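You operate a simulated robot arm through the tools that you are given. There is no shell and no other tool. Be economical: measure what you need, move in short steps, check, and stop when the job is done.

The job below is to be done with a simulated robot arm. You get a single attempt, and the scene is never put back.

JOB
Stack the box that says "-2" from the top of the long desk on top of the box marked "+7". Put the green patch plug from the top of the long desk on top of the green metal box. Take the belt pack that says "C" from the top of the long desk and leave it in the green tray. Stack the 5 V power adapter from the top of the long desk on top of the 9 V power adapter. Fetch the carton that says "nuts" from the top of the long desk and set it on the black notebook there. The order is free. Set down upright: green patch plug, belt pack.

Only the result counts: the job must be done as asked and must still hold three seconds after the hand-in. Knocking over, shifting, dropping, spilling or breaking anything else fails it.

ROBOT AND FRAMES
A 6-joint arm with a three-finger gripper, fixed in place. Base frame: the origin is at the foot of the arm, x ahead of it, y to its left, z up; the work surface is at about z = 730. Lengths are in mm, angles in degrees, forces in N, time in s.
Its first joint turns from -166.0 to 166.0 degrees. Payload 4.89 kg.
Tool frame: the origin (TCP) lies between the finger pads and is the grasp point; the fingertips stand 30 mm ahead of it; z points along the fingers, y is the line along which they close. The gripper opens to 164 mm. The gripper's body begins 125 mm behind the TCP.
Orientation is told as [roll, pitch, yaw] about the base's x, y, z axes, in that order, counted from this pose: with the fingers straight down and closing along the base's y, the tool's x points along the base's -x, its y along +y and its z along -z.

CONTROLS
- The arm moves only by the tool arm_command. Its argument "motion" is a list of rows, each a list of 7 numbers: the turn, a rotation vector about the tool's x, y, z in degrees, then the shift along the tool's x, y, z in cm, then the gripper command, from -1 (fully open) to 1 (shut), values between in proportion. In form: [[wx, wy, wz, tx, ty, tz, jaw], ...]. A call has 1 to 10 rows; each row is the pose to reach, as a shift and turn from the pose commanded when the call began, along the tool's axes at that moment. Rows are played at 5 a second. More than 50 mm and 8.6 degrees between two rows, or a gripper value outside its range, and nothing of the call is played. Where a pose cannot be reached the arm comes as near as it can. A force on the tool above 40 N (or 10 N above the force at the start of the call, whichever is more), or a blocked arm, ends the call early, and 0.2 s more pass. Each finger travels about 108 mm/s and halts on what it meets, pressing with about 23 N; the grip force reading is that of the motor and also rises with nothing between the fingers. The clock runs only during rows and for 0.2 s after the last one: add rows that repeat a pose to give the fingers time. The reply holds the time, the measured pose of the TCP, the force on the tool along the base axes, the opening and the grip force, in the units named above and with some noise, with the torque about the TCP (base axes, N m) and any sound that the robot's microphone picked up.
- Cameras (640 x 400 px; columns grow to the right, rows downward): "scene" is fixed at [221.1, 500, 1470.3]; the picture's right is [-0.51, -0.86, 0.00], its down [-0.60, 0.36, -0.72] and it looks along [0.62, -0.37, -0.69] (base axes); focal length 347 px, centre (320, 200). "wrist" rides on the gripper at [76, -2, -152] in the tool frame; the picture's right is [0.02, 1.00, 0.00], its down [-0.88, 0.02, -0.47] and it looks along [-0.47, 0.01, 0.88] (tool axes); focal length 247 px, centre (320, 200). There is no depth. A picture from a camera that has moved, and an enlarged one, comes with that camera's place and axes in the base frame and with its lens.
- grab_frame(camera): a new picture of that camera. The clock stands still meanwhile.
- lift_body(by): slides the trunk up (or, below 0, down) by that many mm; the arm rides with it, the base frame stays. It gives what a move gives, with no picture.
- enlarge(camera, box): a new picture of the part [left, top, right, bottom] of that camera's present view, enlarged. The clock stands still meanwhile.
- finish_job(): hands the job in; it is judged then, once.

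Go step by step. Nothing tells you positions but the pictures and the camera data: compare them with the known pose of the tool, close in by small moves and look again before you grip or let go. The budget is 120 turns and 64 pictures, counting those below and the enlarged ones. Unless the task says otherwise, let go and move clear before handing in, and close with one line.

The tools are called after "Call:" as a command line: name --pt "numbers of a row" for each row, then --argument value for the rest, lists and objects as JSON in quotes. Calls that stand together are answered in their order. arm_command: Moves the arm, as the interface text tells. Its arguments: {"type":"object","properties":{"motion":{"type":"array"}},"required":["motion"]} The other tools are called the same way: lift_body (by) slides the trunk up or down; grab_frame (camera) takes a picture; enlarge (camera, box) takes an enlarged picture of a part of a camera's view; finish_job () hands the job in.

At the start:

```text
time: 0.0
position: [629.4, -197.7, 1044.5]
orientation: [0.0, 0.0, -0.1]
force: [-0.3, 0.1, -0.3]
torque: [0.01, -0.03, 0.02]
opening: 164.0
gripper_force: 0.0
trunk travel left (down, up): [-75.0, 315.0]
```

scene: 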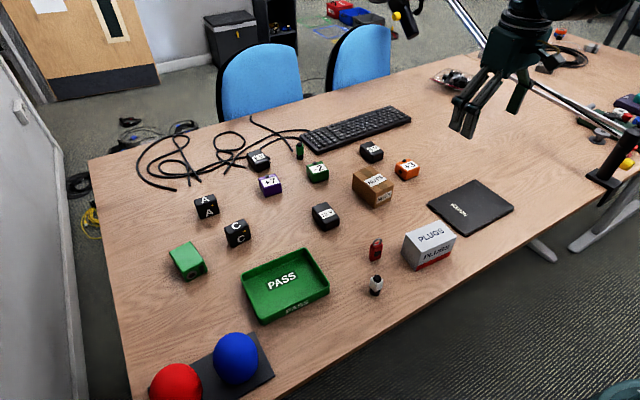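
wrist: 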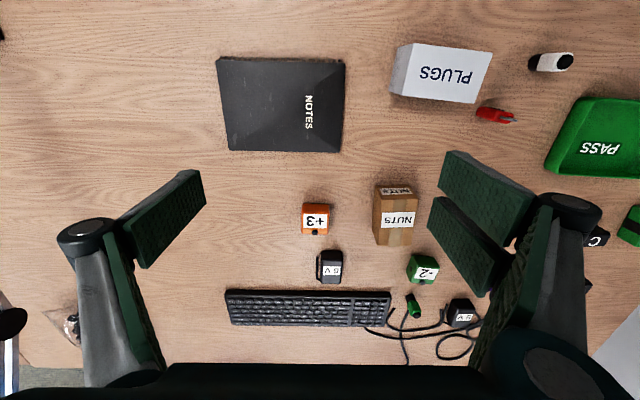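

The desk holds all the items; I'll enlarge the scene view to read the labels before planning.

Call:
enlarge --camera "scene" --box '[140, 120, 300, 220]'

Call:
enlarge --camera "scene" --box '[290, 130, 450, 230]'

Call:
enlarge --camera "scene" --box '[150, 180, 342, 300]'

```text
4.00 times, centred on (220, 170) of scene
camera zoom: at [221.1, 500.0, 1470.3], right [-0.51, -0.86, 0.0], down [-0.6, 0.36, -0.72], along [0.62, -0.37, -0.69], focal length 1388 px, centre (720, 320)
```

zoom: 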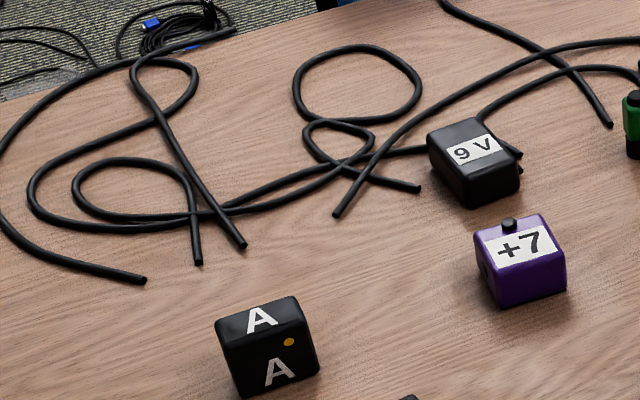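

```text
4.00 times, centred on (370, 180) of scene
camera zoom: at [221.1, 500.0, 1470.3], right [-0.51, -0.86, 0.0], down [-0.6, 0.36, -0.72], along [0.62, -0.37, -0.69], focal length 1388 px, centre (120, 280)
```

zoom: 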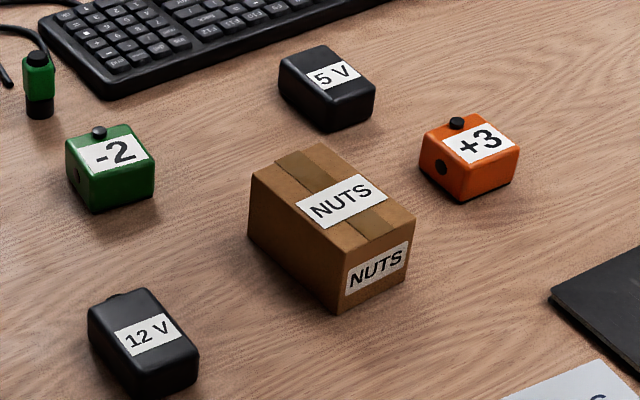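

```text
3.33 times, centred on (246, 240) of scene
camera zoom: at [221.1, 500.0, 1470.3], right [-0.51, -0.86, 0.0], down [-0.6, 0.36, -0.72], along [0.62, -0.37, -0.69], focal length 1156 px, centre (567, 67)
```

zoom: 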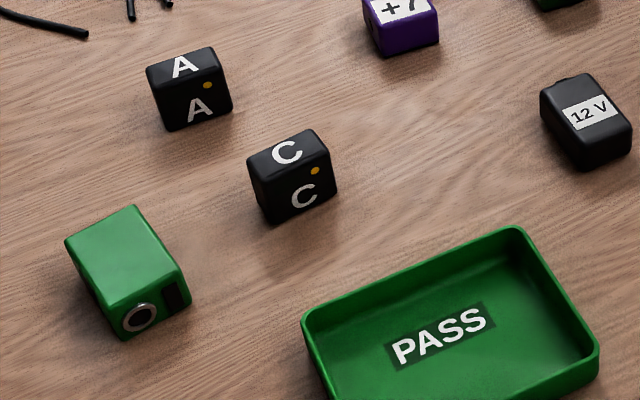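

Rough positions are in hand. The carton is near (794,-51), the notebook near (609,-266), and several other items sit at 950–1110 mm reach. I'll start with the carton and move above it.

Call:
arm_command --pt "0 0 0 -2.75 2.45 2.4 -1" --pt "0 0 0 -5.5 4.9 4.8 -0.8" --pt "0 0 0 -8.25 7.35 7.2 -0.6" --pt "0 0 0 -11 9.8 9.6 -0.4" --pt "0 0 0 -13.75 12.25 12 -0.4" --pt "0 0 0 -16.5 14.7 14.4 -0.4" --pt "0 0 0 -16.5 14.7 14.4 -0.4"

Call:
grab_frame --camera "wrist"

```text
time: 1.6
position: [797.0, -49.8, 899.2]
orientation: [0.0, 0.1, 0.0]
force: [0.6, -0.6, 0.3]
torque: [0.07, -0.03, -0.02]
opening: 114.8
gripper_force: 0.1
trunk travel left (down, up): [-75.0, 315.0]
```

```text
58 pictures are left
camera wrist: at [720.3, -52.3, 1053.3], right [-0.02, 1.0, 0.0], down [0.88, 0.02, 0.47], along [0.47, 0.01, -0.88], focal length 247 px, centre (320, 200)
```

wrist: 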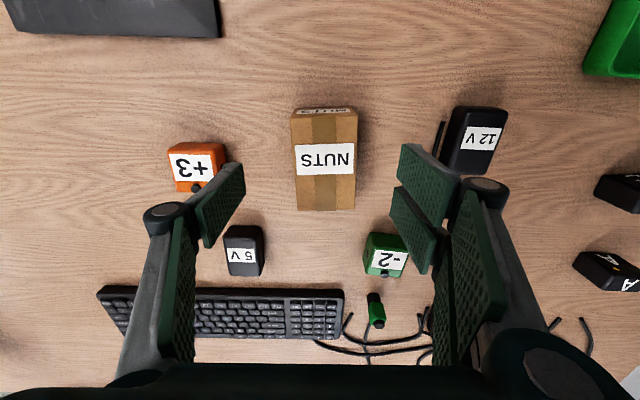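

The carton top is about 67×110 mm, centred near (816,-44), with a yaw of about +3°. I'll descend around it and grip.

Call:
arm_command --pt "0 0 -3.3 -1.9 0.6 4.5 -0.4" --pt "0 0 -3.3 -1.9 0.6 9 -0.4" --pt "0 0 -3.3 -1.9 0.6 13.1 -0.4" --pt "0 0 -3.3 -1.9 0.6 13.1 -0.4"

Call:
grab_frame --camera "wrist"

```text
time: 2.6
position: [814.7, -44.2, 769.0]
orientation: [0.0, 0.1, 3.3]
force: [0.1, 0.1, 0.5]
torque: [0.01, -0.07, 0.0]
opening: 114.9
gripper_force: 0.0
trunk travel left (down, up): [-75.0, 315.0]
```

```text
57 pictures are left
camera wrist: at [738.2, -50.6, 922.1], right [-0.08, 1.0, 0.0], down [0.88, 0.07, 0.47], along [0.47, 0.04, -0.88], focal length 247 px, centre (320, 200)
```

wrist: 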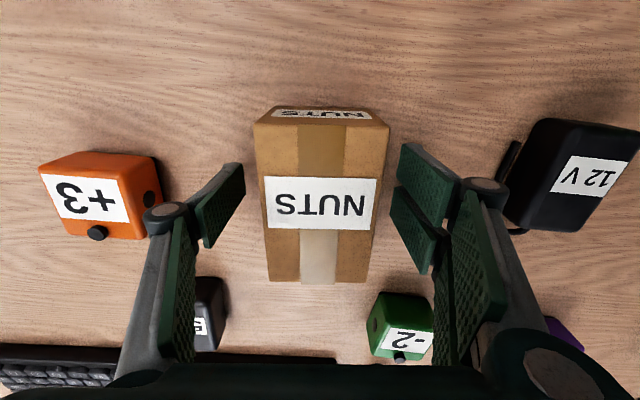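

It's well centred, so I'll close and lift.

Call:
arm_command --pt "0 0 0 0 0 0 1" --pt "0 0 0 0 0 0 1" --pt "0 0 0 0 0 0 1" --pt "0 0 0 0 0 -4 1" --pt "0 0 0 0 0 -8 1" --pt "0 0 0 0 0 -11 1" --pt "0 0 0 0 0 -11 1"

```text
time: 4.2
position: [814.5, -46.3, 879.3]
orientation: [0.0, 0.0, 3.3]
force: [0.0, 0.1, -1.4]
torque: [-0.01, 0.04, -0.02]
opening: 69.6
gripper_force: 22.9
trunk travel left (down, up): [-75.0, 315.0]
```

The carton is held. Now I'll carry it over the notebook, centred near (617,-264).

Call:
arm_command --pt "0 0 0 3 -2.95 0 1" --pt "0 0 0 6 -5.9 0 1" --pt "0 0 0 9 -8.84 0 1" --pt "0 0 0 12 -11.8 0 1" --pt "0 0 0 15 -14.7 0 1" --pt "0 0 0 18 -17.7 0 1" --pt "0 0 0 20.97 -20.6 0 1" --pt "0 0 0 20.97 -20.6 0 1"

Call:
grab_frame --camera "wrist"

Call:
grab_frame --camera "scene"

```text
time: 6.0
position: [616.4, -261.6, 880.2]
orientation: [0.0, 0.0, 3.2]
force: [0.4, 0.7, -1.4]
torque: [-0.1, 0.04, 0.0]
opening: 69.4
gripper_force: 22.9
trunk travel left (down, up): [-75.0, 315.0]
```

```text
56 pictures are left
camera wrist: at [540.4, -269.1, 1033.5], right [-0.08, 1.0, 0.0], down [0.88, 0.07, 0.47], along [0.47, 0.04, -0.88], focal length 247 px, centre (320, 200)
```

wrist: 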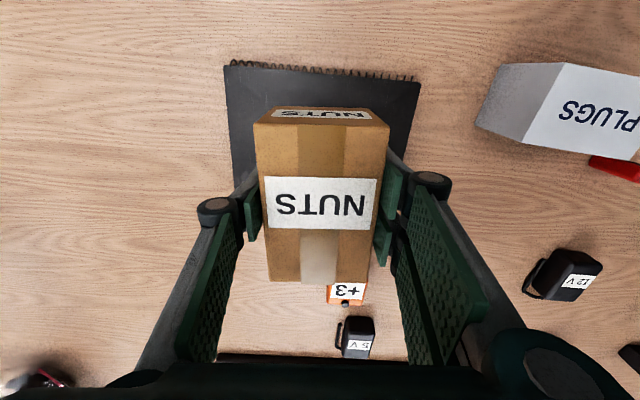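

```text
55 pictures are left
```

scene: 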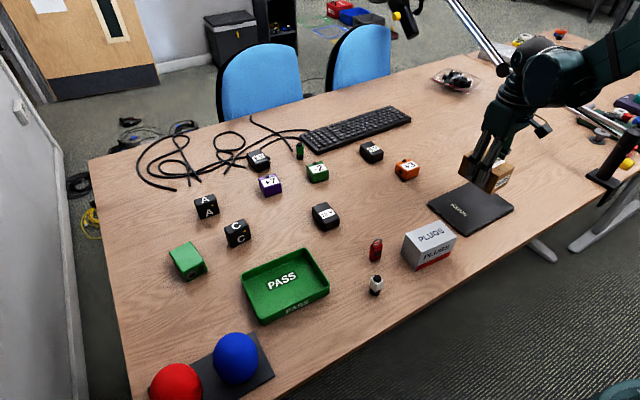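

The notebook spans x 545–692 and y -365 to -159, so the carton is centred over it. I'll lower until contact.

Call:
arm_command --pt "0 0 0 0 0 4 1" --pt "0 0 0 0 0 7.5 1" --pt "0 0 0 0 0 9.0 1" --pt "0 0 0 0 0 9.4 1" --pt "0 0 0 0 0 9.7 1" --pt "0 0 0 0 0 9.9 1" --pt "0 0 0 0 0 10.1 1"

```text
time: 7.6
position: [615.0, -262.5, 779.4]
orientation: [-0.1, 0.0, 3.2]
force: [-0.1, 1.4, 21.6]
torque: [0.03, 0.08, -0.04]
opening: 70.0
gripper_force: 22.8
trunk travel left (down, up): [-75.0, 315.0]
```

Contact is made. I'll ease off slightly, open modestly and retreat.

Call:
arm_command --pt "0 0 0 0 0 -0.1 1" --pt "0 0 0 0 0 -0.1 -0.2" --pt "0 0 0 0 0 -0.1 -0.4" --pt "0 0 0 0 0 -0.1 -0.4" --pt "0 0 0 0 0 -4 -0.4" --pt "0 0 0 0 0 -8.5 -0.4" --pt "0 0 0 0 0 -13 -0.4" --pt "0 0 0 0 0 -16 -0.4"

Call:
enlarge --camera "scene" --box '[380, 120, 540, 260]'

```text
time: 9.4
position: [615.8, -264.2, 938.2]
orientation: [0.1, 0.0, 3.4]
force: [0.1, -0.5, -1.1]
torque: [0.04, 0.13, 0.01]
opening: 114.9
gripper_force: 0.1
trunk travel left (down, up): [-75.0, 315.0]
```

```text
2.86 times, centred on (460, 190) of scene
camera zoom: at [221.1, 500.0, 1470.3], right [-0.51, -0.86, 0.0], down [-0.6, 0.36, -0.72], along [0.62, -0.37, -0.69], focal length 991 px, centre (-80, 229)
```

zoom: 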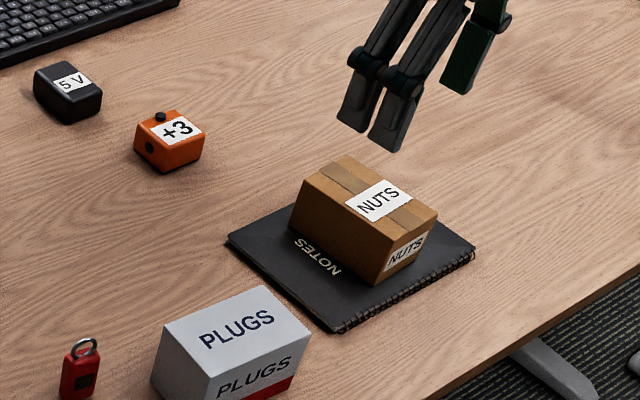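

The carton is placed. Next is the belt pack "C" near (850,381), so I'll travel above it.

Call:
arm_command --pt "0 0 0.3 -1.6 4.5 0 -0.4" --pt "0 0 0.6 -3.2 9 0 -0.4" --pt "0 0 0.9 -4.7 13.5 0 -0.4" --pt "0 0 1.2 -6.3 18 0 -0.4" --pt "0 0 1.5 -7.9 22.5 0 -0.4" --pt "0 0 1.8 -9.5 27 0 -0.4" --pt "0 0 2.1 -11 31.5 0 -0.4" --pt "0 0 2.5 -12.6 36 0 -0.4" --pt "0 0 2.9 -14.2 40.5 0 -0.4" --pt "0 0 3.3 -15.7 45 0 -0.4"

Call:
arm_command --pt "0 0 0 -1.3 4.5 0 -0.4" --pt "0 0 0 -2.6 9 0 -0.4" --pt "0 0 0 -4 13.5 0 -0.4" --pt "0 0 0 -5.2 18.2 0 -0.4" --pt "0 0 0 -5.2 18.2 0 -0.4"

Call:
grab_frame --camera "wrist"

```text
time: 11.6
position: [745.0, 195.9, 935.8]
orientation: [0.0, 0.0, 0.0]
force: [-0.9, -1.5, 0.3]
torque: [0.3, -0.12, 0.0]
opening: 114.8
gripper_force: 0.1
trunk travel left (down, up): [-75.0, 315.0]
```

```text
time: 12.8
position: [798.1, 375.2, 937.1]
orientation: [-0.1, 0.1, 0.0]
force: [-0.8, -0.1, 0.6]
torque: [0.08, 0.0, -0.02]
opening: 114.9
gripper_force: 0.0
trunk travel left (down, up): [-75.0, 315.0]
```

```text
53 pictures are left
camera wrist: at [721.4, 372.6, 1090.7], right [-0.02, 1.0, 0.0], down [0.88, 0.02, 0.47], along [0.47, 0.01, -0.88], focal length 247 px, centre (320, 200)
```

wrist: 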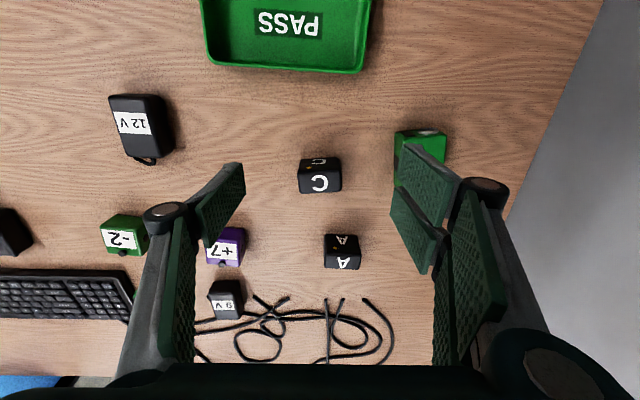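

C sits near (859,376). I'll enlarge to measure its orientation, and also capture the green box and tray.

Call:
enlarge --camera "wrist" --box '[270, 120, 398, 200]'

Call:
enlarge --camera "wrist" --box '[90, 190, 250, 330]'

```text
5.00 times, centred on (334, 160) of wrist
camera zoom: at [721.4, 372.6, 1090.7], right [-0.02, 1.0, 0.0], down [0.88, 0.02, 0.47], along [0.47, 0.01, -0.88], focal length 1235 px, centre (250, 400)
```

zoom: 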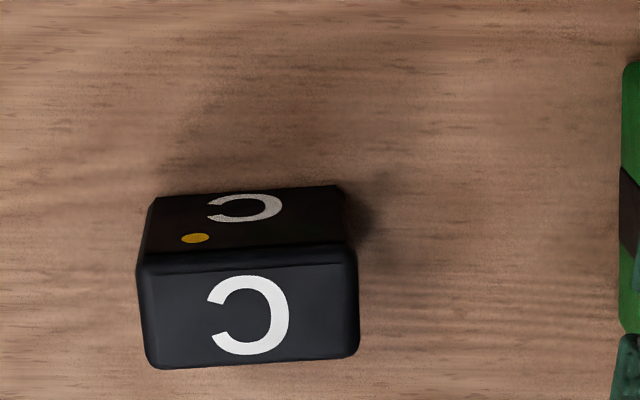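

```text
2.86 times, centred on (170, 260) of wrist
camera zoom: at [721.4, 372.6, 1090.7], right [-0.02, 1.0, 0.0], down [0.88, 0.02, 0.47], along [0.47, 0.01, -0.88], focal length 706 px, centre (749, 29)
```

zoom: 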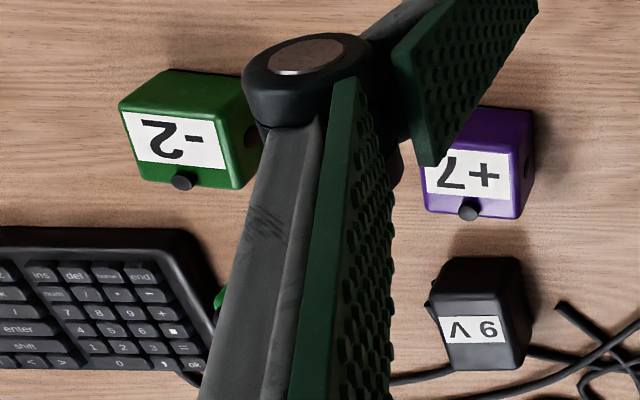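

C spans x 843–874 and is about 57 mm wide in y, with its top at z≈785 and a yaw of about 4°. I'll descend around it.

Call:
arm_command --pt "0 0 -2 -3 0 3 -0.3" --pt "0 0 -4 -6.1 0.1 6 -0.3" --pt "0 0 -4 -6.1 0.1 10 -0.3" --pt "0 0 -4 -6.1 0.1 14 -0.3" --pt "0 0 -4 -6.1 0.1 16.7 -0.3" --pt "0 0 -4 -6.1 0.1 16.7 -0.3"

Call:
grab_frame --camera "wrist"

```text
time: 14.2
position: [858.6, 378.9, 770.9]
orientation: [0.1, 0.0, 4.0]
force: [0.4, 0.9, 0.8]
torque: [-0.01, 0.01, 0.0]
opening: 106.8
gripper_force: 0.0
trunk travel left (down, up): [-75.0, 315.0]
```

```text
50 pictures are left
camera wrist: at [784.0, 371.1, 924.4], right [-0.09, 1.0, 0.0], down [0.88, 0.08, 0.47], along [0.47, 0.04, -0.88], focal length 247 px, centre (320, 200)
```

wrist: 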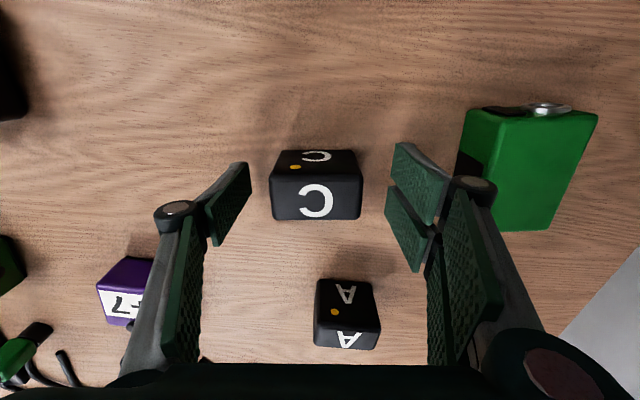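

C is centred between the fingers. I'll grip, lift and carry it toward the tray.

Call:
arm_command --pt "0 0 0 0 0 0 1" --pt "0 0 0 0 0 0 1" --pt "0 0 0 0 0 0 1" --pt "0 0 0 0 0 -4 1" --pt "0 0 0 0 0 -8 1" --pt "0 0 0 0 0 -11 1" --pt "0 0 0 4 -0.7 -11 1" --pt "0 0 0 8 -1.4 -11 1" --pt "0 0 0 12 -2.1 -11 1"

Call:
arm_command --pt "0 0 0 4 -0.5 0 1" --pt "0 0 0 7.5 -1 0 1" --pt "0 0 0 7.5 -1 0 1"

Call:
grab_frame --camera "wrist"

```text
time: 16.2
position: [742.9, 348.7, 879.8]
orientation: [0.1, 0.1, 3.9]
force: [1.8, 0.9, -2.7]
torque: [-0.11, 0.23, 0.04]
opening: 59.6
gripper_force: 23.1
trunk travel left (down, up): [-75.0, 315.0]
```

```text
time: 17.0
position: [668.2, 333.0, 880.6]
orientation: [0.0, -0.1, 4.0]
force: [0.0, 0.2, -1.5]
torque: [-0.01, 0.05, 0.02]
opening: 59.6
gripper_force: 22.7
trunk travel left (down, up): [-75.0, 315.0]
```

```text
49 pictures are left
camera wrist: at [592.5, 325.4, 1033.4], right [-0.09, 1.0, 0.0], down [0.88, 0.08, 0.47], along [0.47, 0.04, -0.88], focal length 247 px, centre (320, 200)
```

wrist: 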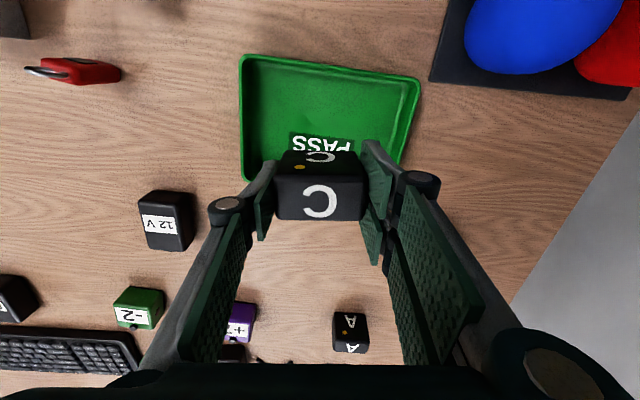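

The tray centre is about (654,337). I'll shift slightly and lower to contact.

Call:
arm_command --pt "0 0 0 1.4 0.3 1 1" --pt "0 0 0 1.4 0.3 5 1" --pt "0 0 0 1.4 0.3 8.5 1" --pt "0 0 0 1.4 0.3 9.7 1" --pt "0 0 0 1.4 0.3 10.0 1" --pt "0 0 0 1.4 0.3 10.2 1" --pt "0 0 0 1.4 0.3 10.4 1" --pt "0 0 0 1.4 0.3 10.55 1"

```text
time: 18.8
position: [652.7, 336.1, 776.3]
orientation: [0.1, 0.0, 4.0]
force: [0.9, -0.2, 2.3]
torque: [-0.09, 0.01, 0.02]
opening: 59.5
gripper_force: 22.5
trunk travel left (down, up): [-75.0, 315.0]
```

Call:
arm_command --pt "0 0 0 0 0 0.1 1" --pt "0 0 0 0 0 0.2 1"

```text
time: 19.4
position: [651.8, 335.7, 775.6]
orientation: [-0.1, 0.0, 4.0]
force: [-2.1, 0.6, 20.9]
torque: [-0.03, 0.04, -0.01]
opening: 60.0
gripper_force: 22.9
trunk travel left (down, up): [-75.0, 315.0]
```

Contact with the tray floor. I'll release and rise.

Call:
arm_command --pt "0 0 0 0 0 -0.1 1" --pt "0 0 0 0 0 -0.1 0.1" --pt "0 0 0 0 0 -0.1 0.0" --pt "0 0 0 0 0 -0.1 0.0" --pt "0 0 0 0 0 -4 0.0" --pt "0 0 0 0 0 -8.5 0.0" --pt "0 0 0 0 0 -13 0.0" --pt "0 0 0 0 0 -16 0.0"

Call:
enlarge --camera "scene" --box '[160, 180, 352, 330]'

```text
time: 21.2
position: [655.1, 335.1, 934.1]
orientation: [0.0, 0.0, 4.0]
force: [0.6, 0.2, -0.2]
torque: [-0.09, 0.11, -0.03]
opening: 81.9
gripper_force: 0.0
trunk travel left (down, up): [-75.0, 315.0]
```

```text
2.67 times, centred on (256, 255) of scene
camera zoom: at [221.1, 500.0, 1470.3], right [-0.51, -0.86, 0.0], down [-0.6, 0.36, -0.72], along [0.62, -0.37, -0.69], focal length 925 px, centre (491, 53)
```

zoom: 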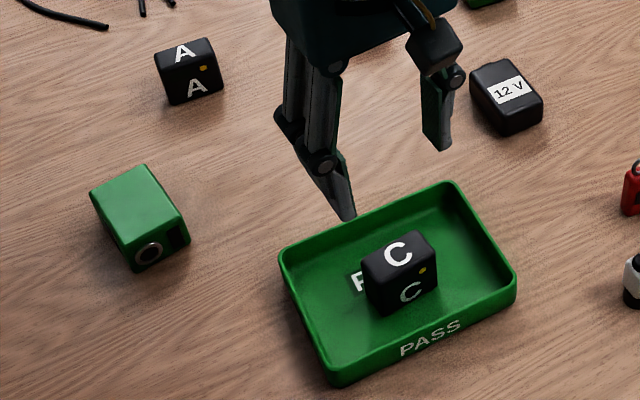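

C is upright in the tray. Next I'll look at "-2", "+7", the 9 V adapter and the plug from above.

Call:
arm_command --pt "0 0 0.6 -3 -3.15 0 0" --pt "0 0 1.2 -6 -6.3 0 0" --pt "0 0 1.8 -9 -9.4 0 0" --pt "0 0 2.4 -12 -12.6 0 0" --pt "0 0 3 -15 -15.7 0 0" --pt "0 0 3.6 -18 -18.9 0 0" --pt "0 0 4 -21 -22 0 0" --pt "0 0 4 -21 -22 0 0"

Call:
grab_frame --camera "wrist"

```text
time: 23.0
position: [875.7, 131.4, 932.6]
orientation: [0.0, 0.1, 0.0]
force: [0.4, -0.3, -0.2]
torque: [-0.05, -0.02, 0.01]
opening: 82.0
gripper_force: 0.2
trunk travel left (down, up): [-75.0, 315.0]
```

```text
47 pictures are left
camera wrist: at [800.0, 129.5, 1086.0], right [-0.02, 1.0, 0.0], down [0.88, 0.02, 0.47], along [0.47, 0.01, -0.88], focal length 247 px, centre (320, 200)
```

wrist: 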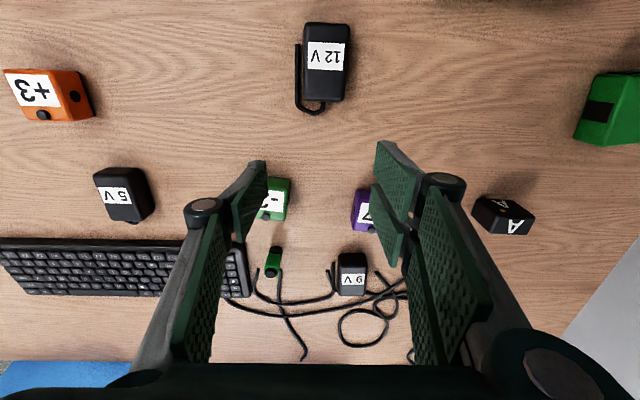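

I'll move over "-2" with the gripper wider for a clear view.

Call:
arm_command --pt "0 0 0 -2 -3 1 -0.4" --pt "0 0 0 -4 -5 2 -0.4" --pt "0 0 0 -6 -6.7 3 -0.4" --pt "0 0 0 -6 -6.7 3 -0.4"

Call:
grab_frame --camera "wrist"

```text
time: 24.0
position: [935.9, 63.5, 903.3]
orientation: [0.0, 0.1, -0.1]
force: [-0.4, 0.2, 1.3]
torque: [-0.02, -0.05, -0.02]
opening: 115.2
gripper_force: 0.1
trunk travel left (down, up): [-75.0, 315.0]
```

```text
46 pictures are left
camera wrist: at [860.6, 61.9, 1056.6], right [-0.02, 1.0, 0.0], down [0.88, 0.02, 0.47], along [0.47, 0.01, -0.88], focal length 247 px, centre (320, 200)
```

wrist: 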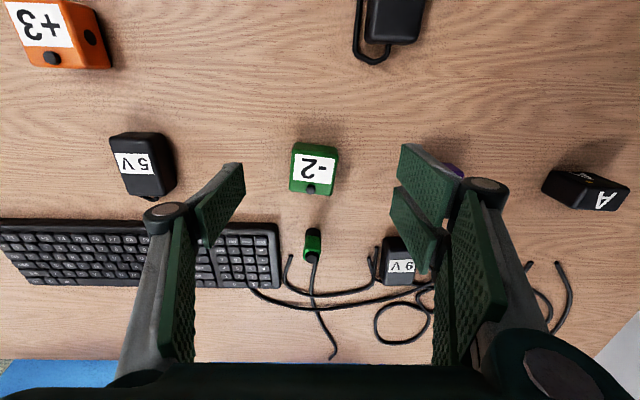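

Call:
enlarge --camera "wrist" --box '[260, 130, 420, 290]'

Call:
enlarge --camera "scene" --box '[230, 130, 330, 200]'

```text
2.50 times, centred on (340, 210) of wrist
camera zoom: at [860.6, 61.9, 1056.6], right [-0.02, 1.0, 0.0], down [0.88, 0.02, 0.47], along [0.47, 0.01, -0.88], focal length 617 px, centre (270, 175)
```

zoom: 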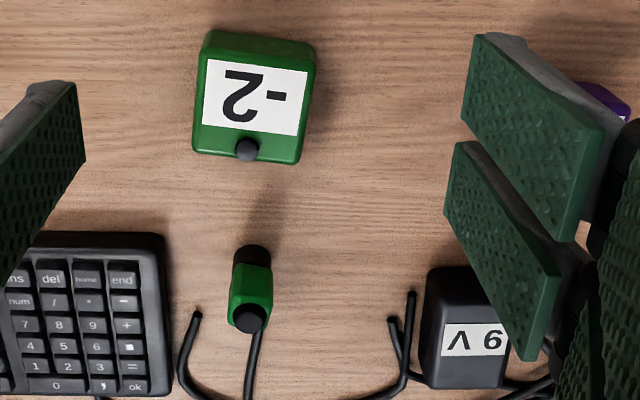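

```text
5.71 times, centred on (280, 165) of scene
camera zoom: at [221.1, 500.0, 1470.3], right [-0.51, -0.86, 0.0], down [-0.6, 0.36, -0.72], along [0.62, -0.37, -0.69], focal length 1982 px, centre (549, 400)
```

zoom: 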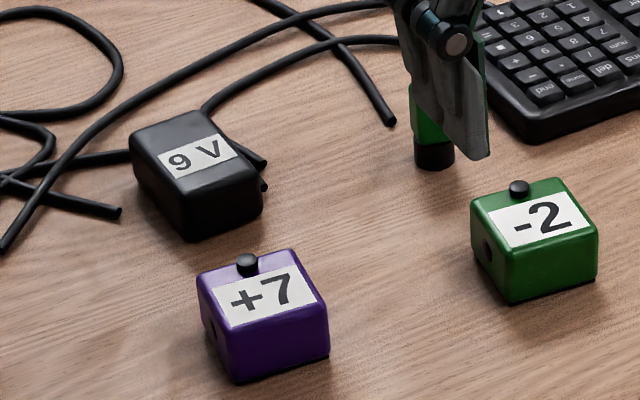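

The boxes carry a small knob on top near the far edge, so I'll offset the stack toward the base to avoid it. First I'll measure "+7" and the 9 V adapter from closer.

Call:
arm_command --pt "0 0 0 1 4.3 0 -1" --pt "0 0 0 2 8.5 0 -1" --pt "0 0 0 3 12.5 0 -1" --pt "0 0 0 3 16.5 0 -1" --pt "0 0 0 3 16.5 0 -1"

Call:
enlarge --camera "wrist" --box '[200, 130, 424, 270]'

```text
time: 25.2
position: [906.3, 230.9, 904.4]
orientation: [0.0, 0.0, 0.0]
force: [0.1, -0.2, -0.5]
torque: [0.09, 0.01, -0.02]
opening: 163.9
gripper_force: 0.0
trunk travel left (down, up): [-75.0, 315.0]
```

```text
2.86 times, centred on (312, 200) of wrist
camera zoom: at [830.8, 227.8, 1057.9], right [-0.02, 1.0, 0.0], down [0.88, 0.02, 0.47], along [0.47, 0.01, -0.88], focal length 706 px, centre (343, 200)
```

zoom: 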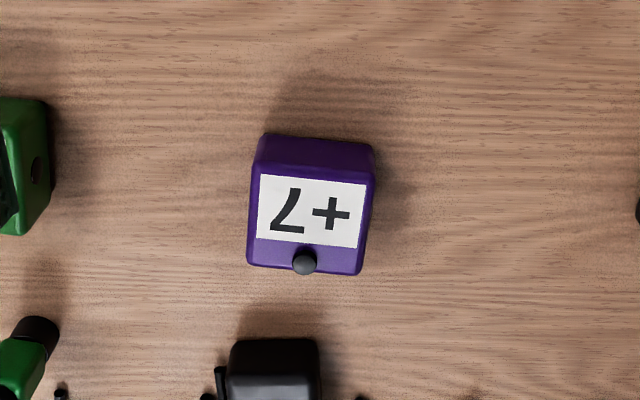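

"+7" is about 55 mm square, with its top at z≈767, centre near (998,215) and yaw about -5°. Its knob is near x≈1017. I'll go over "-2" with matching yaw and then tilt the tool forward for reach.

Call:
arm_command --pt "0 0 1.5 0 -4.3 0 -0.5" --pt "0 0 3 -1 -8.7 1 -0.5" --pt "0 0 4.5 -3 -13 2 -0.5" --pt "0 0 6 -5.5 -17.4 4 -0.5" --pt "0 0 6 -5.5 -17.4 4 -0.5"

Call:
arm_command --pt "0 -7.5 0 0 0 0 -0.5" --pt "0 -15 0 0 0 0 -0.5" --pt "0 -22.5 0 0 0 0 -0.5" --pt "0 -30 0 0 0 0 -0.5" --pt "0 -30 0 0 0 0 -0.5"

Call:
grab_frame --camera "wrist"

```text
refused: row 4 steps farther than a row can; nothing moved
```

```text
time: 26.4
position: [905.9, 227.8, 903.9]
orientation: [0.0, -30.1, 0.0]
force: [0.0, -0.3, -0.2]
torque: [0.01, -0.04, 0.02]
opening: 123.0
gripper_force: 0.1
trunk travel left (down, up): [-75.0, 315.0]
```

```text
42 pictures are left
camera wrist: at [765.0, 226.6, 998.6], right [-0.02, 1.0, -0.01], down [0.53, 0.02, 0.85], along [0.85, 0.01, -0.53], focal length 247 px, centre (320, 200)
```

wrist: 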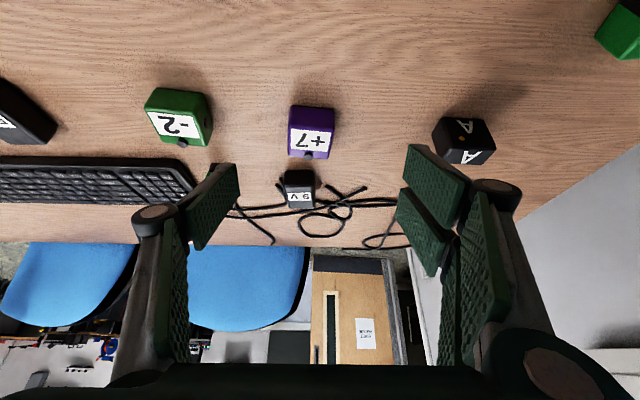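

The call with the tilt played at the current spot, which is fine. Now I'll move over "-2" with a yaw of -6°.

Call:
arm_command --pt "0.6 0 1.04 -0.47 -3.4 1.75 -0.5" --pt "1.2 0 2.08 -0.94 -6.8 3.5 -0.5" --pt "1.8 0 3.12 -1.4 -10.3 5.25 -0.5" --pt "2.4 0 4.16 -1.87 -13.7 7 -0.5" --pt "3 0 5.2 -2.34 -17.1 8.74 -0.5" --pt "3 0 5.2 -2.34 -17.1 8.74 -0.5"

Call:
grab_frame --camera "wrist"

```text
time: 27.8
position: [972.8, 57.7, 840.8]
orientation: [0.1, -30.1, -6.1]
force: [0.1, 1.0, -0.2]
torque: [-0.07, -0.02, -0.03]
opening: 123.1
gripper_force: 0.1
trunk travel left (down, up): [-75.0, 315.0]
```

```text
41 pictures are left
camera wrist: at [830.5, 70.6, 935.1], right [0.09, 1.0, -0.01], down [0.53, -0.04, 0.85], along [0.85, -0.08, -0.53], focal length 247 px, centre (320, 200)
```

wrist: 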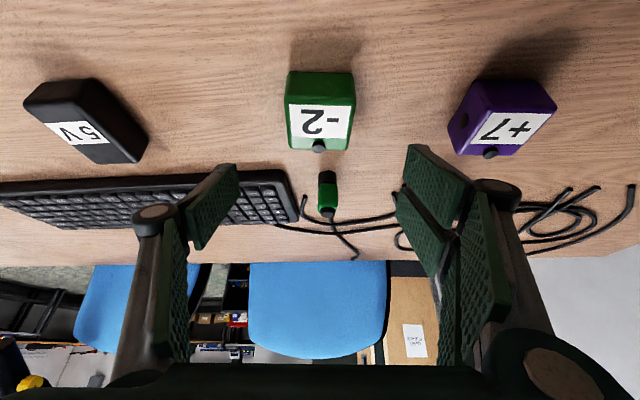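

Alignment in y and yaw is good, so I'll descend to gripping height with the fingers open and check x.

Call:
arm_command --pt "0 0 0 1.2 0 2.1 -0.4" --pt "0 0 0 2.4 0 4.2 -0.3" --pt "0 0 0 3.6 0 6.25 -0.2" --pt "0 0 0 3.6 0 6.25 -0.2"

Call:
enlarge --camera "wrist" --box '[200, 110, 440, 260]'

```text
time: 28.8
position: [971.3, 60.1, 768.2]
orientation: [0.0, -30.0, -5.8]
force: [-0.4, -0.5, 0.3]
torque: [0.0, -0.01, 0.0]
opening: 98.3
gripper_force: 0.0
trunk travel left (down, up): [-75.0, 315.0]
```

```text
2.67 times, centred on (320, 185) of wrist
camera zoom: at [830.0, 71.9, 863.4], right [0.09, 1.0, -0.01], down [0.53, -0.04, 0.85], along [0.85, -0.08, -0.53], focal length 659 px, centre (320, 240)
```

zoom: 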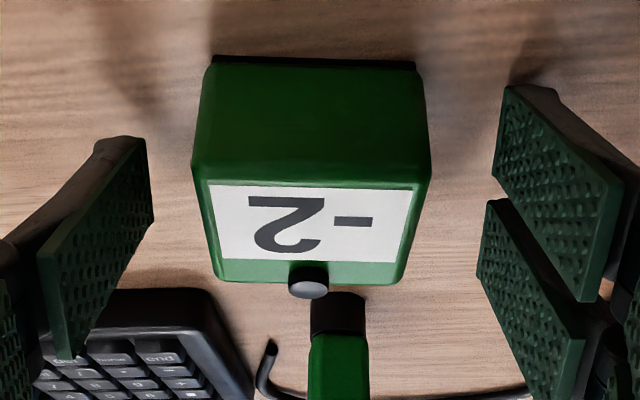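

The box spans x 953–1006, so I'll shift 8 mm forward, grip and lift.

Call:
arm_command --pt "0 0 0 -0.7 -0.2 0.4 -0.2" --pt "0 0 0 -0.7 -0.2 0.4 1" --pt "0 0 0 -0.7 -0.2 0.4 1" --pt "0 0 0 -0.7 -0.2 0.4 1" --pt "0 0 0 -2.2 -0.2 -2.2 1" --pt "0 0 0 -4.2 -0.2 -5.66 1" --pt "0 0 0 -5.7 -0.2 -8.26 1" --pt "0 0 0 -5.7 -0.2 -8.26 1"

```text
time: 30.6
position: [977.2, 53.5, 866.5]
orientation: [0.0, -29.9, -6.0]
force: [0.8, 0.3, -1.0]
torque: [-0.01, 0.0, 0.0]
opening: 57.5
gripper_force: 22.7
trunk travel left (down, up): [-75.0, 315.0]
```

Held. Moving toward "+7", kept a bit short so it can be seen.

Call:
arm_command --pt "0 0 0 0.73 3.96 -0.42 1" --pt "0 0 0 1.46 7.9 -0.84 1" --pt "0 0 0 2.2 11.9 -1.27 1" --pt "0 0 0 2.92 15.8 -1.69 1" --pt "0 0 0 2.92 15.8 -1.69 1"

Call:
grab_frame --camera "wrist"

```text
time: 31.8
position: [961.6, 215.3, 866.7]
orientation: [-0.1, -30.0, -6.0]
force: [0.1, -0.9, -0.8]
torque: [0.09, 0.04, 0.04]
opening: 57.6
gripper_force: 22.8
trunk travel left (down, up): [-75.0, 315.0]
```

```text
39 pictures are left
camera wrist: at [820.2, 227.5, 962.1], right [0.09, 1.0, -0.01], down [0.53, -0.04, 0.85], along [0.85, -0.08, -0.53], focal length 247 px, centre (320, 200)
```

wrist: 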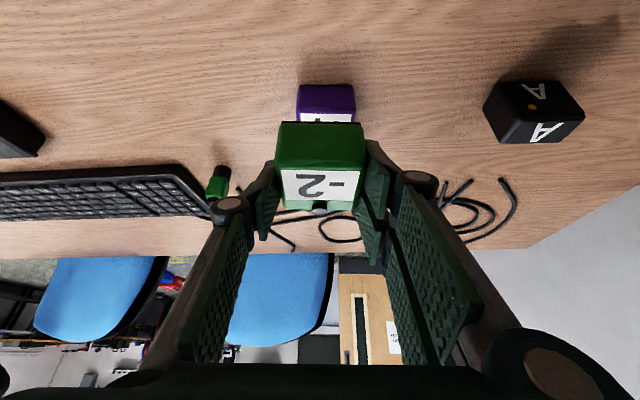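

"+7"'s front edge is at x≈971 and "-2"'s front at 935. I'll advance so "-2" ends about 14.5 mm nearer than "+7", clear of the knob, and stop just above.

Call:
arm_command --pt "0 0 0 -1.84 0.43 1.06 1" --pt "0 0 0 -0.5 0.43 3.4 1" --pt "0 0 0 0.91 0.43 5.82 1" --pt "0 0 0 0.91 0.43 5.82 1"

Call:
enlarge --camera "wrist" --box '[220, 60, 420, 220]'

Call:
enlarge --camera "scene" --box '[230, 130, 330, 200]'

```text
time: 32.8
position: [982.8, 217.1, 812.2]
orientation: [0.1, -30.0, -5.9]
force: [-0.7, -0.1, -1.0]
torque: [-0.01, -0.01, 0.02]
opening: 57.9
gripper_force: 23.3
trunk travel left (down, up): [-75.0, 315.0]
```

```text
2.50 times, centred on (320, 140) of wrist
camera zoom: at [841.4, 229.7, 907.9], right [0.09, 1.0, -0.01], down [0.53, -0.04, 0.85], along [0.85, -0.08, -0.53], focal length 617 px, centre (320, 350)
```

zoom: 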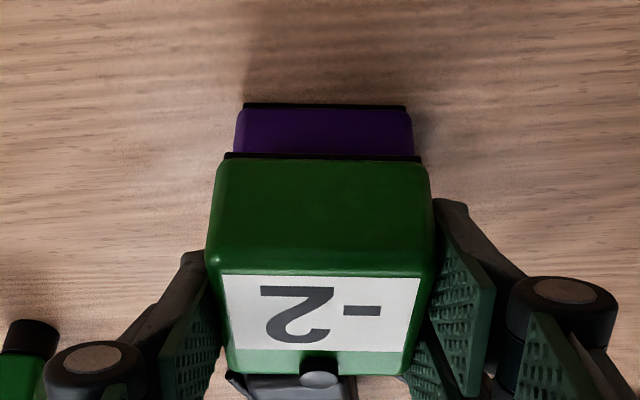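

```text
5.71 times, centred on (280, 165) of scene
camera zoom: at [221.1, 500.0, 1470.3], right [-0.51, -0.86, 0.0], down [-0.6, 0.36, -0.72], along [0.62, -0.37, -0.69], focal length 1982 px, centre (549, 400)
```

zoom: 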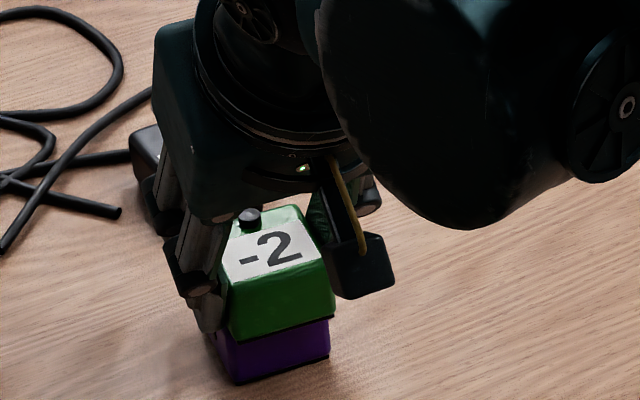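

The offset is about 16 mm and lateral alignment is good. Lowering to contact.

Call:
arm_command --pt "0 0 0 0.2 0 0.35 1" --pt "0 0 0 0.3 0 0.52 1" --pt "0 0 0 0.38 0 0.66 1" --pt "0 0 0 0.46 0 0.8 1" --pt "0 0 0 0.54 0 0.93 1" --pt "0 0 0 0.6 0 1.04 1"

```text
time: 34.2
position: [983.5, 216.8, 801.9]
orientation: [0.0, -30.0, -5.9]
force: [-3.6, -3.8, 18.0]
torque: [-0.14, -0.14, -0.04]
opening: 57.4
gripper_force: 22.9
trunk travel left (down, up): [-75.0, 315.0]
```

Contact at the expected height means the knob is cleared. I'll release and retreat along the tool axis.

Call:
arm_command --pt "0 0 0 -0.05 0 -0.08 1" --pt "0 0 0 -0.05 0 -0.08 0.15" --pt "0 0 0 -0.05 0 -0.08 -0.1" --pt "0 0 0 -0.05 0 -0.08 -0.1" --pt "0 0 0 0 0 -4 -0.1" --pt "0 0 0 0 0 -8.5 -0.1" --pt "0 0 0 0 0 -13 -0.1" --pt "0 0 0 0 0 -13 -0.1"

Call:
grab_frame --camera "wrist"

Call:
enlarge --camera "scene" --box '[230, 130, 330, 200]'

```text
time: 36.0
position: [918.0, 227.4, 914.4]
orientation: [0.1, -30.0, -6.1]
force: [0.0, 0.2, -0.9]
torque: [0.04, -0.01, -0.02]
opening: 90.1
gripper_force: 0.0
trunk travel left (down, up): [-75.0, 315.0]
```

```text
36 pictures are left
camera wrist: at [777.0, 238.2, 1009.4], right [0.09, 1.0, -0.01], down [0.53, -0.04, 0.85], along [0.85, -0.08, -0.53], focal length 247 px, centre (320, 200)
```

wrist: 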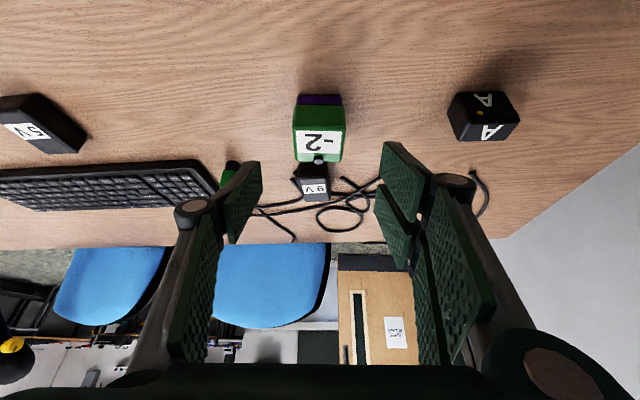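

```text
5.71 times, centred on (280, 165) of scene
camera zoom: at [221.1, 500.0, 1470.3], right [-0.51, -0.86, 0.0], down [-0.6, 0.36, -0.72], along [0.62, -0.37, -0.69], focal length 1982 px, centre (549, 400)
```

zoom: 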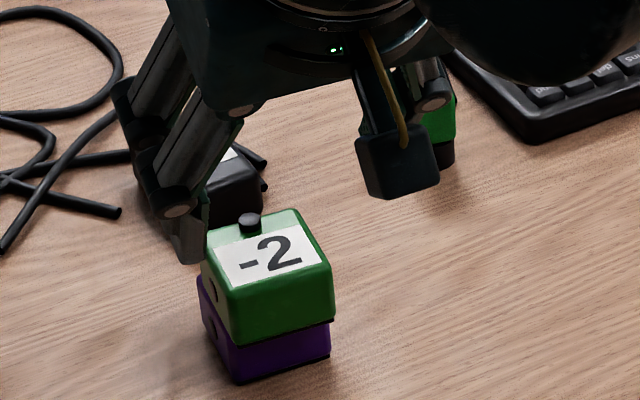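

The stack is sound. Now the 9 V adapter and the plug at the far end: I'll move forward and look, which also tests reach.

Call:
arm_command --pt "0 0 0 -2.7 -1.1 1 -0.4" --pt "0 0 0 -5.5 -2.2 2 -0.7" --pt "0 0 0 -8.24 -3.3 2.9 -1" --pt "0 0 0 -8.24 -3.3 2.9 -1"

Call:
grab_frame --camera "wrist"

```text
time: 37.0
position: [1000.9, 183.2, 931.3]
orientation: [0.0, -30.0, -6.0]
force: [-0.1, 0.3, -0.3]
torque: [-0.04, 0.01, -0.01]
opening: 163.9
gripper_force: 0.0
trunk travel left (down, up): [-75.0, 315.0]
```

```text
34 pictures are left
camera wrist: at [859.7, 195.6, 1026.4], right [0.09, 1.0, -0.01], down [0.53, -0.04, 0.85], along [0.85, -0.08, -0.53], focal length 247 px, centre (320, 200)
```

wrist: 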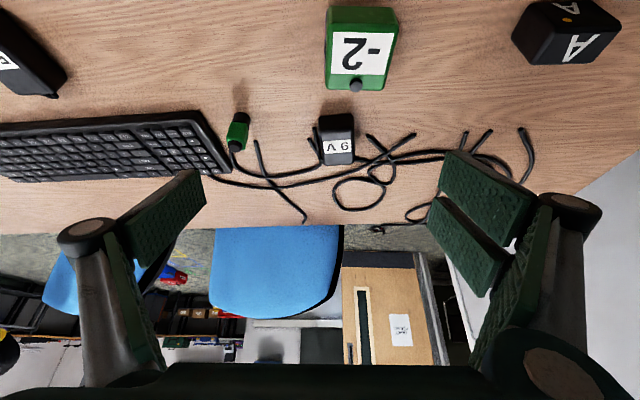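

Call:
enlarge --camera "wrist" --box '[200, 80, 400, 205]'

```text
3.20 times, centred on (300, 142) of wrist
camera zoom: at [859.7, 195.6, 1026.4], right [0.09, 1.0, -0.01], down [0.53, -0.04, 0.85], along [0.85, -0.08, -0.53], focal length 790 px, centre (384, 384)
```

zoom: 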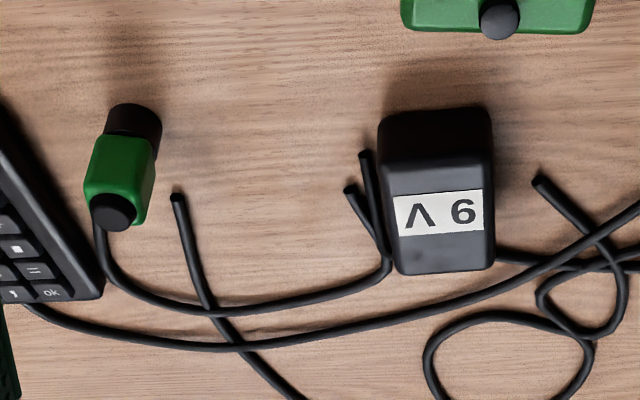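

The plug is near (1099,55) with its top at z≈783. The 9 V adapter spans x 1101–1171 at y≈194 with its top at z≈767. I'll increase the tilt to 45° and go toward the plug.

Call:
arm_command --pt "0 -7.5 0 0 0 0 -0.6" --pt "0 -15 0 0 0 0 -0.3" --pt "0 -15 0 0 0 0 0"

Call:
arm_command --pt "0 0 0 -1 -3.5 1.5 0" --pt "0 0 0 -1.5 -7.5 3.5 0" --pt "0 0 0 -1.8 -11.65 6 0" --pt "0 0 0 -1.82 -11.65 9 0" --pt "0 0 0 -1.82 -11.65 11.86 0" --pt "0 0 0 -1.82 -11.65 11.86 0"

Call:
grab_frame --camera "wrist"

```text
time: 37.8
position: [1001.1, 183.2, 930.6]
orientation: [0.0, -45.1, -6.0]
force: [-0.4, 0.9, -0.2]
torque: [0.03, 0.0, 0.0]
opening: 82.2
gripper_force: 0.0
trunk travel left (down, up): [-75.0, 315.0]
```

```text
time: 39.2
position: [1085.2, 59.3, 858.4]
orientation: [0.0, -44.9, -6.1]
force: [-0.2, 0.2, 0.2]
torque: [-0.02, -0.04, -0.03]
opening: 82.0
gripper_force: 0.0
trunk travel left (down, up): [-75.0, 315.0]
```

```text
32 pictures are left
camera wrist: at [925.0, 73.0, 913.0], right [0.09, 1.0, -0.02], down [0.29, -0.01, 0.96], along [0.95, -0.09, -0.29], focal length 247 px, centre (320, 200)
```

wrist: 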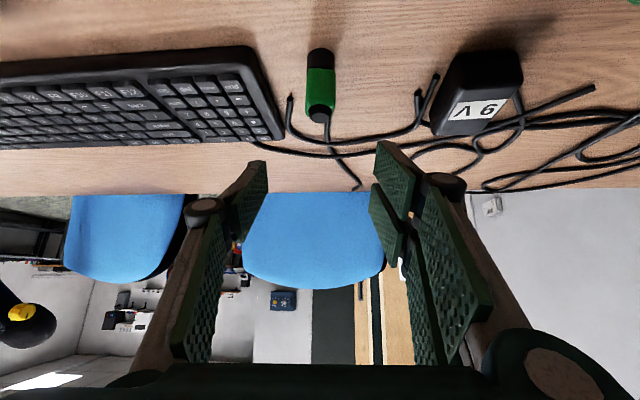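

Reach is fine at 45°. The plug is centred laterally, with clearance to the keyboard and cable. Descending around it with a narrower opening.

Call:
arm_command --pt "0 0 0 -0.94 -0.1 0.94 0.3" --pt "0 0 0 1 -0.1 2.9 0.4" --pt "0 0 0 3 -0.1 4.9 0.4" --pt "0 0 0 5.1 -0.1 7.0 0.4" --pt "0 0 0 5.1 -0.1 7.0 0.4"

Call:
grab_frame --camera "wrist"

```text
time: 40.4
position: [1096.6, 56.1, 773.1]
orientation: [0.0, -45.1, -6.0]
force: [-1.1, -0.8, 0.1]
torque: [0.02, 0.01, 0.0]
opening: 49.3
gripper_force: 0.1
trunk travel left (down, up): [-75.0, 315.0]
```

```text
31 pictures are left
camera wrist: at [936.7, 70.0, 827.7], right [0.09, 1.0, -0.02], down [0.29, -0.01, 0.96], along [0.95, -0.09, -0.29], focal length 247 px, centre (320, 200)
```

wrist: 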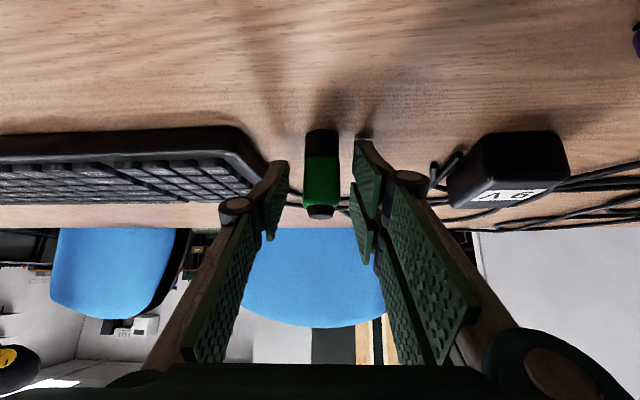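

Centred. I'll go down 6 mm more, then grip and lift straight up.

Call:
arm_command --pt "0 0 0 0.4 0 0.4 0.4" --pt "0 0 0 0.4 0 0.4 1" --pt "0 0 0 0.4 0 0.4 1" --pt "0 0 0 0.4 0 0.4 1" --pt "0 0 0 -0.3 0 -0.3 1" --pt "0 0 0 -2.8 0 -2.8 1" --pt "0 0 0 -5.7 0 -5.7 1" --pt "0 0 0 -8.5 0 -8.5 1" --pt "0 0 0 -8.5 0 -8.5 1"

Call:
grab_frame --camera "wrist"

```text
time: 40.9
position: [1098.4, 58.8, 771.8]
orientation: [0.4, -45.3, -6.1]
force: [0.6, 10.2, 27.9]
torque: [0.87, -0.07, 0.1]
opening: 27.3
gripper_force: 22.7
trunk travel left (down, up): [-75.0, 315.0]
stopped in row 2: the force on the tool passed its limit at 53 N (the readings are from after the stop); the commanded pose is now the measured one
```

```text
30 pictures are left
camera wrist: at [937.6, 73.5, 825.5], right [0.09, 1.0, -0.01], down [0.28, -0.01, 0.96], along [0.96, -0.09, -0.28], focal length 247 px, centre (320, 200)
```

wrist: 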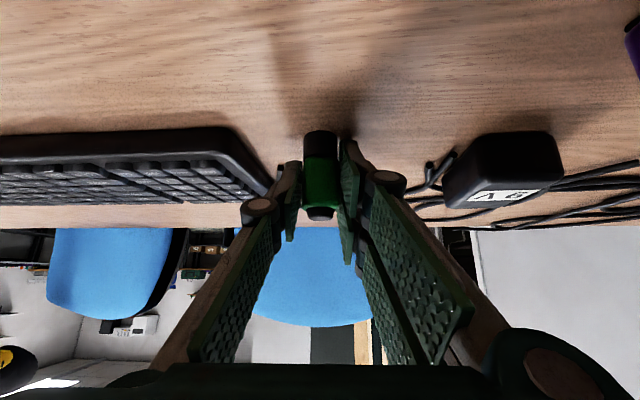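

The lower finger touched something (probably a cable) but the plug is gripped and upright. I'll lift gently.

Call:
arm_command --pt "0 0 0 -0.1 0 -0.1 1" --pt "0 0 0 -0.3 0 -0.3 1" --pt "0 0 0 -1 0 -1 1" --pt "0 0 0 -3.5 0 -3.5 1" --pt "0 0 0 -6.5 0 -6.5 1" --pt "0 0 0 -9 0 -9 1" --pt "0 0 0 -9 0 -9 1"

Call:
grab_frame --camera "wrist"

```text
time: 42.5
position: [1095.3, 58.3, 897.4]
orientation: [0.3, -45.1, -6.0]
force: [0.1, 0.2, -0.2]
torque: [0.01, 0.03, 0.0]
opening: 26.7
gripper_force: 22.5
trunk travel left (down, up): [-75.0, 315.0]
```

```text
29 pictures are left
camera wrist: at [935.8, 71.7, 953.0], right [0.09, 1.0, -0.01], down [0.29, -0.01, 0.96], along [0.95, -0.09, -0.29], focal length 247 px, centre (320, 200)
```

wrist: 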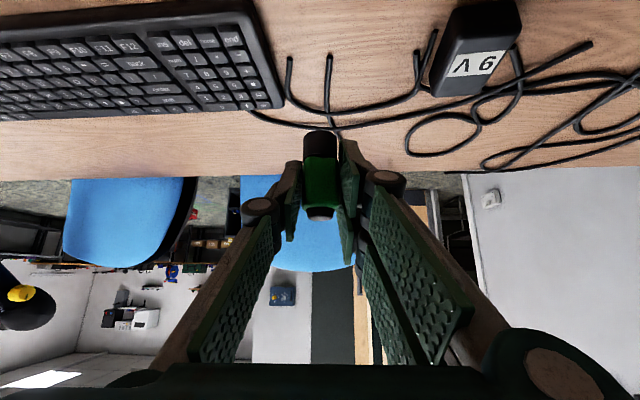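

The plug is held and free of the cables. The green metal box's top centre is about (846,515) at z≈765. I'll carry the plug there, turning the tool yaw toward the box.

Call:
arm_command --pt "-1.4 0 -1.4 1.75 3.56 -1.75 1" --pt "-2.8 0 -2.8 3.5 7.1 -3.5 1" --pt "-4.2 0 -4.2 5.2 10.7 -5.2 1" --pt "-5.6 0 -5.6 7 14.2 -7 1" --pt "-7 0 -7 8.7 17.8 -8.7 1" --pt "-8.5 0 -8.5 10.47 21.37 -10.47 1"

Call:
arm_command --pt "-1.4 0 -1.4 1.3 3.9 -1.3 1" --pt "-2.8 0 -2.8 2.6 7.8 -2.6 1" --pt "-4.2 0 -4.2 3.9 11.7 -3.9 1" --pt "-5.6 0 -5.6 5.2 15.6 -5.2 1" --pt "-7 0 -7 6.5 19.5 -6.5 1" --pt "-8.5 0 -8.5 7.7 23.4 -7.7 1" --pt "-8.5 0 -8.5 7.7 23.4 -7.7 1"

Call:
grab_frame --camera "wrist"

```text
time: 43.9
position: [972.8, 281.8, 894.0]
orientation: [0.3, -45.3, 6.0]
force: [0.9, -1.5, -1.3]
torque: [0.15, 0.08, 0.17]
opening: 26.9
gripper_force: 23.4
trunk travel left (down, up): [-75.0, 315.0]
```

```text
time: 45.5
position: [839.5, 506.8, 899.2]
orientation: [0.2, -45.3, 18.0]
force: [-0.4, -2.1, -1.1]
torque: [0.06, 0.02, 0.05]
opening: 26.8
gripper_force: 23.1
trunk travel left (down, up): [-75.0, 315.0]
```

```text
28 pictures are left
camera wrist: at [687.6, 453.2, 952.7], right [-0.33, 0.94, -0.01], down [0.26, 0.1, 0.96], along [0.91, 0.31, -0.28], focal length 247 px, centre (320, 200)
```

wrist: 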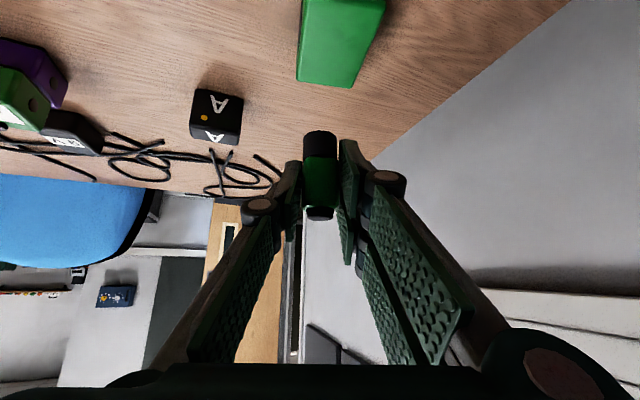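

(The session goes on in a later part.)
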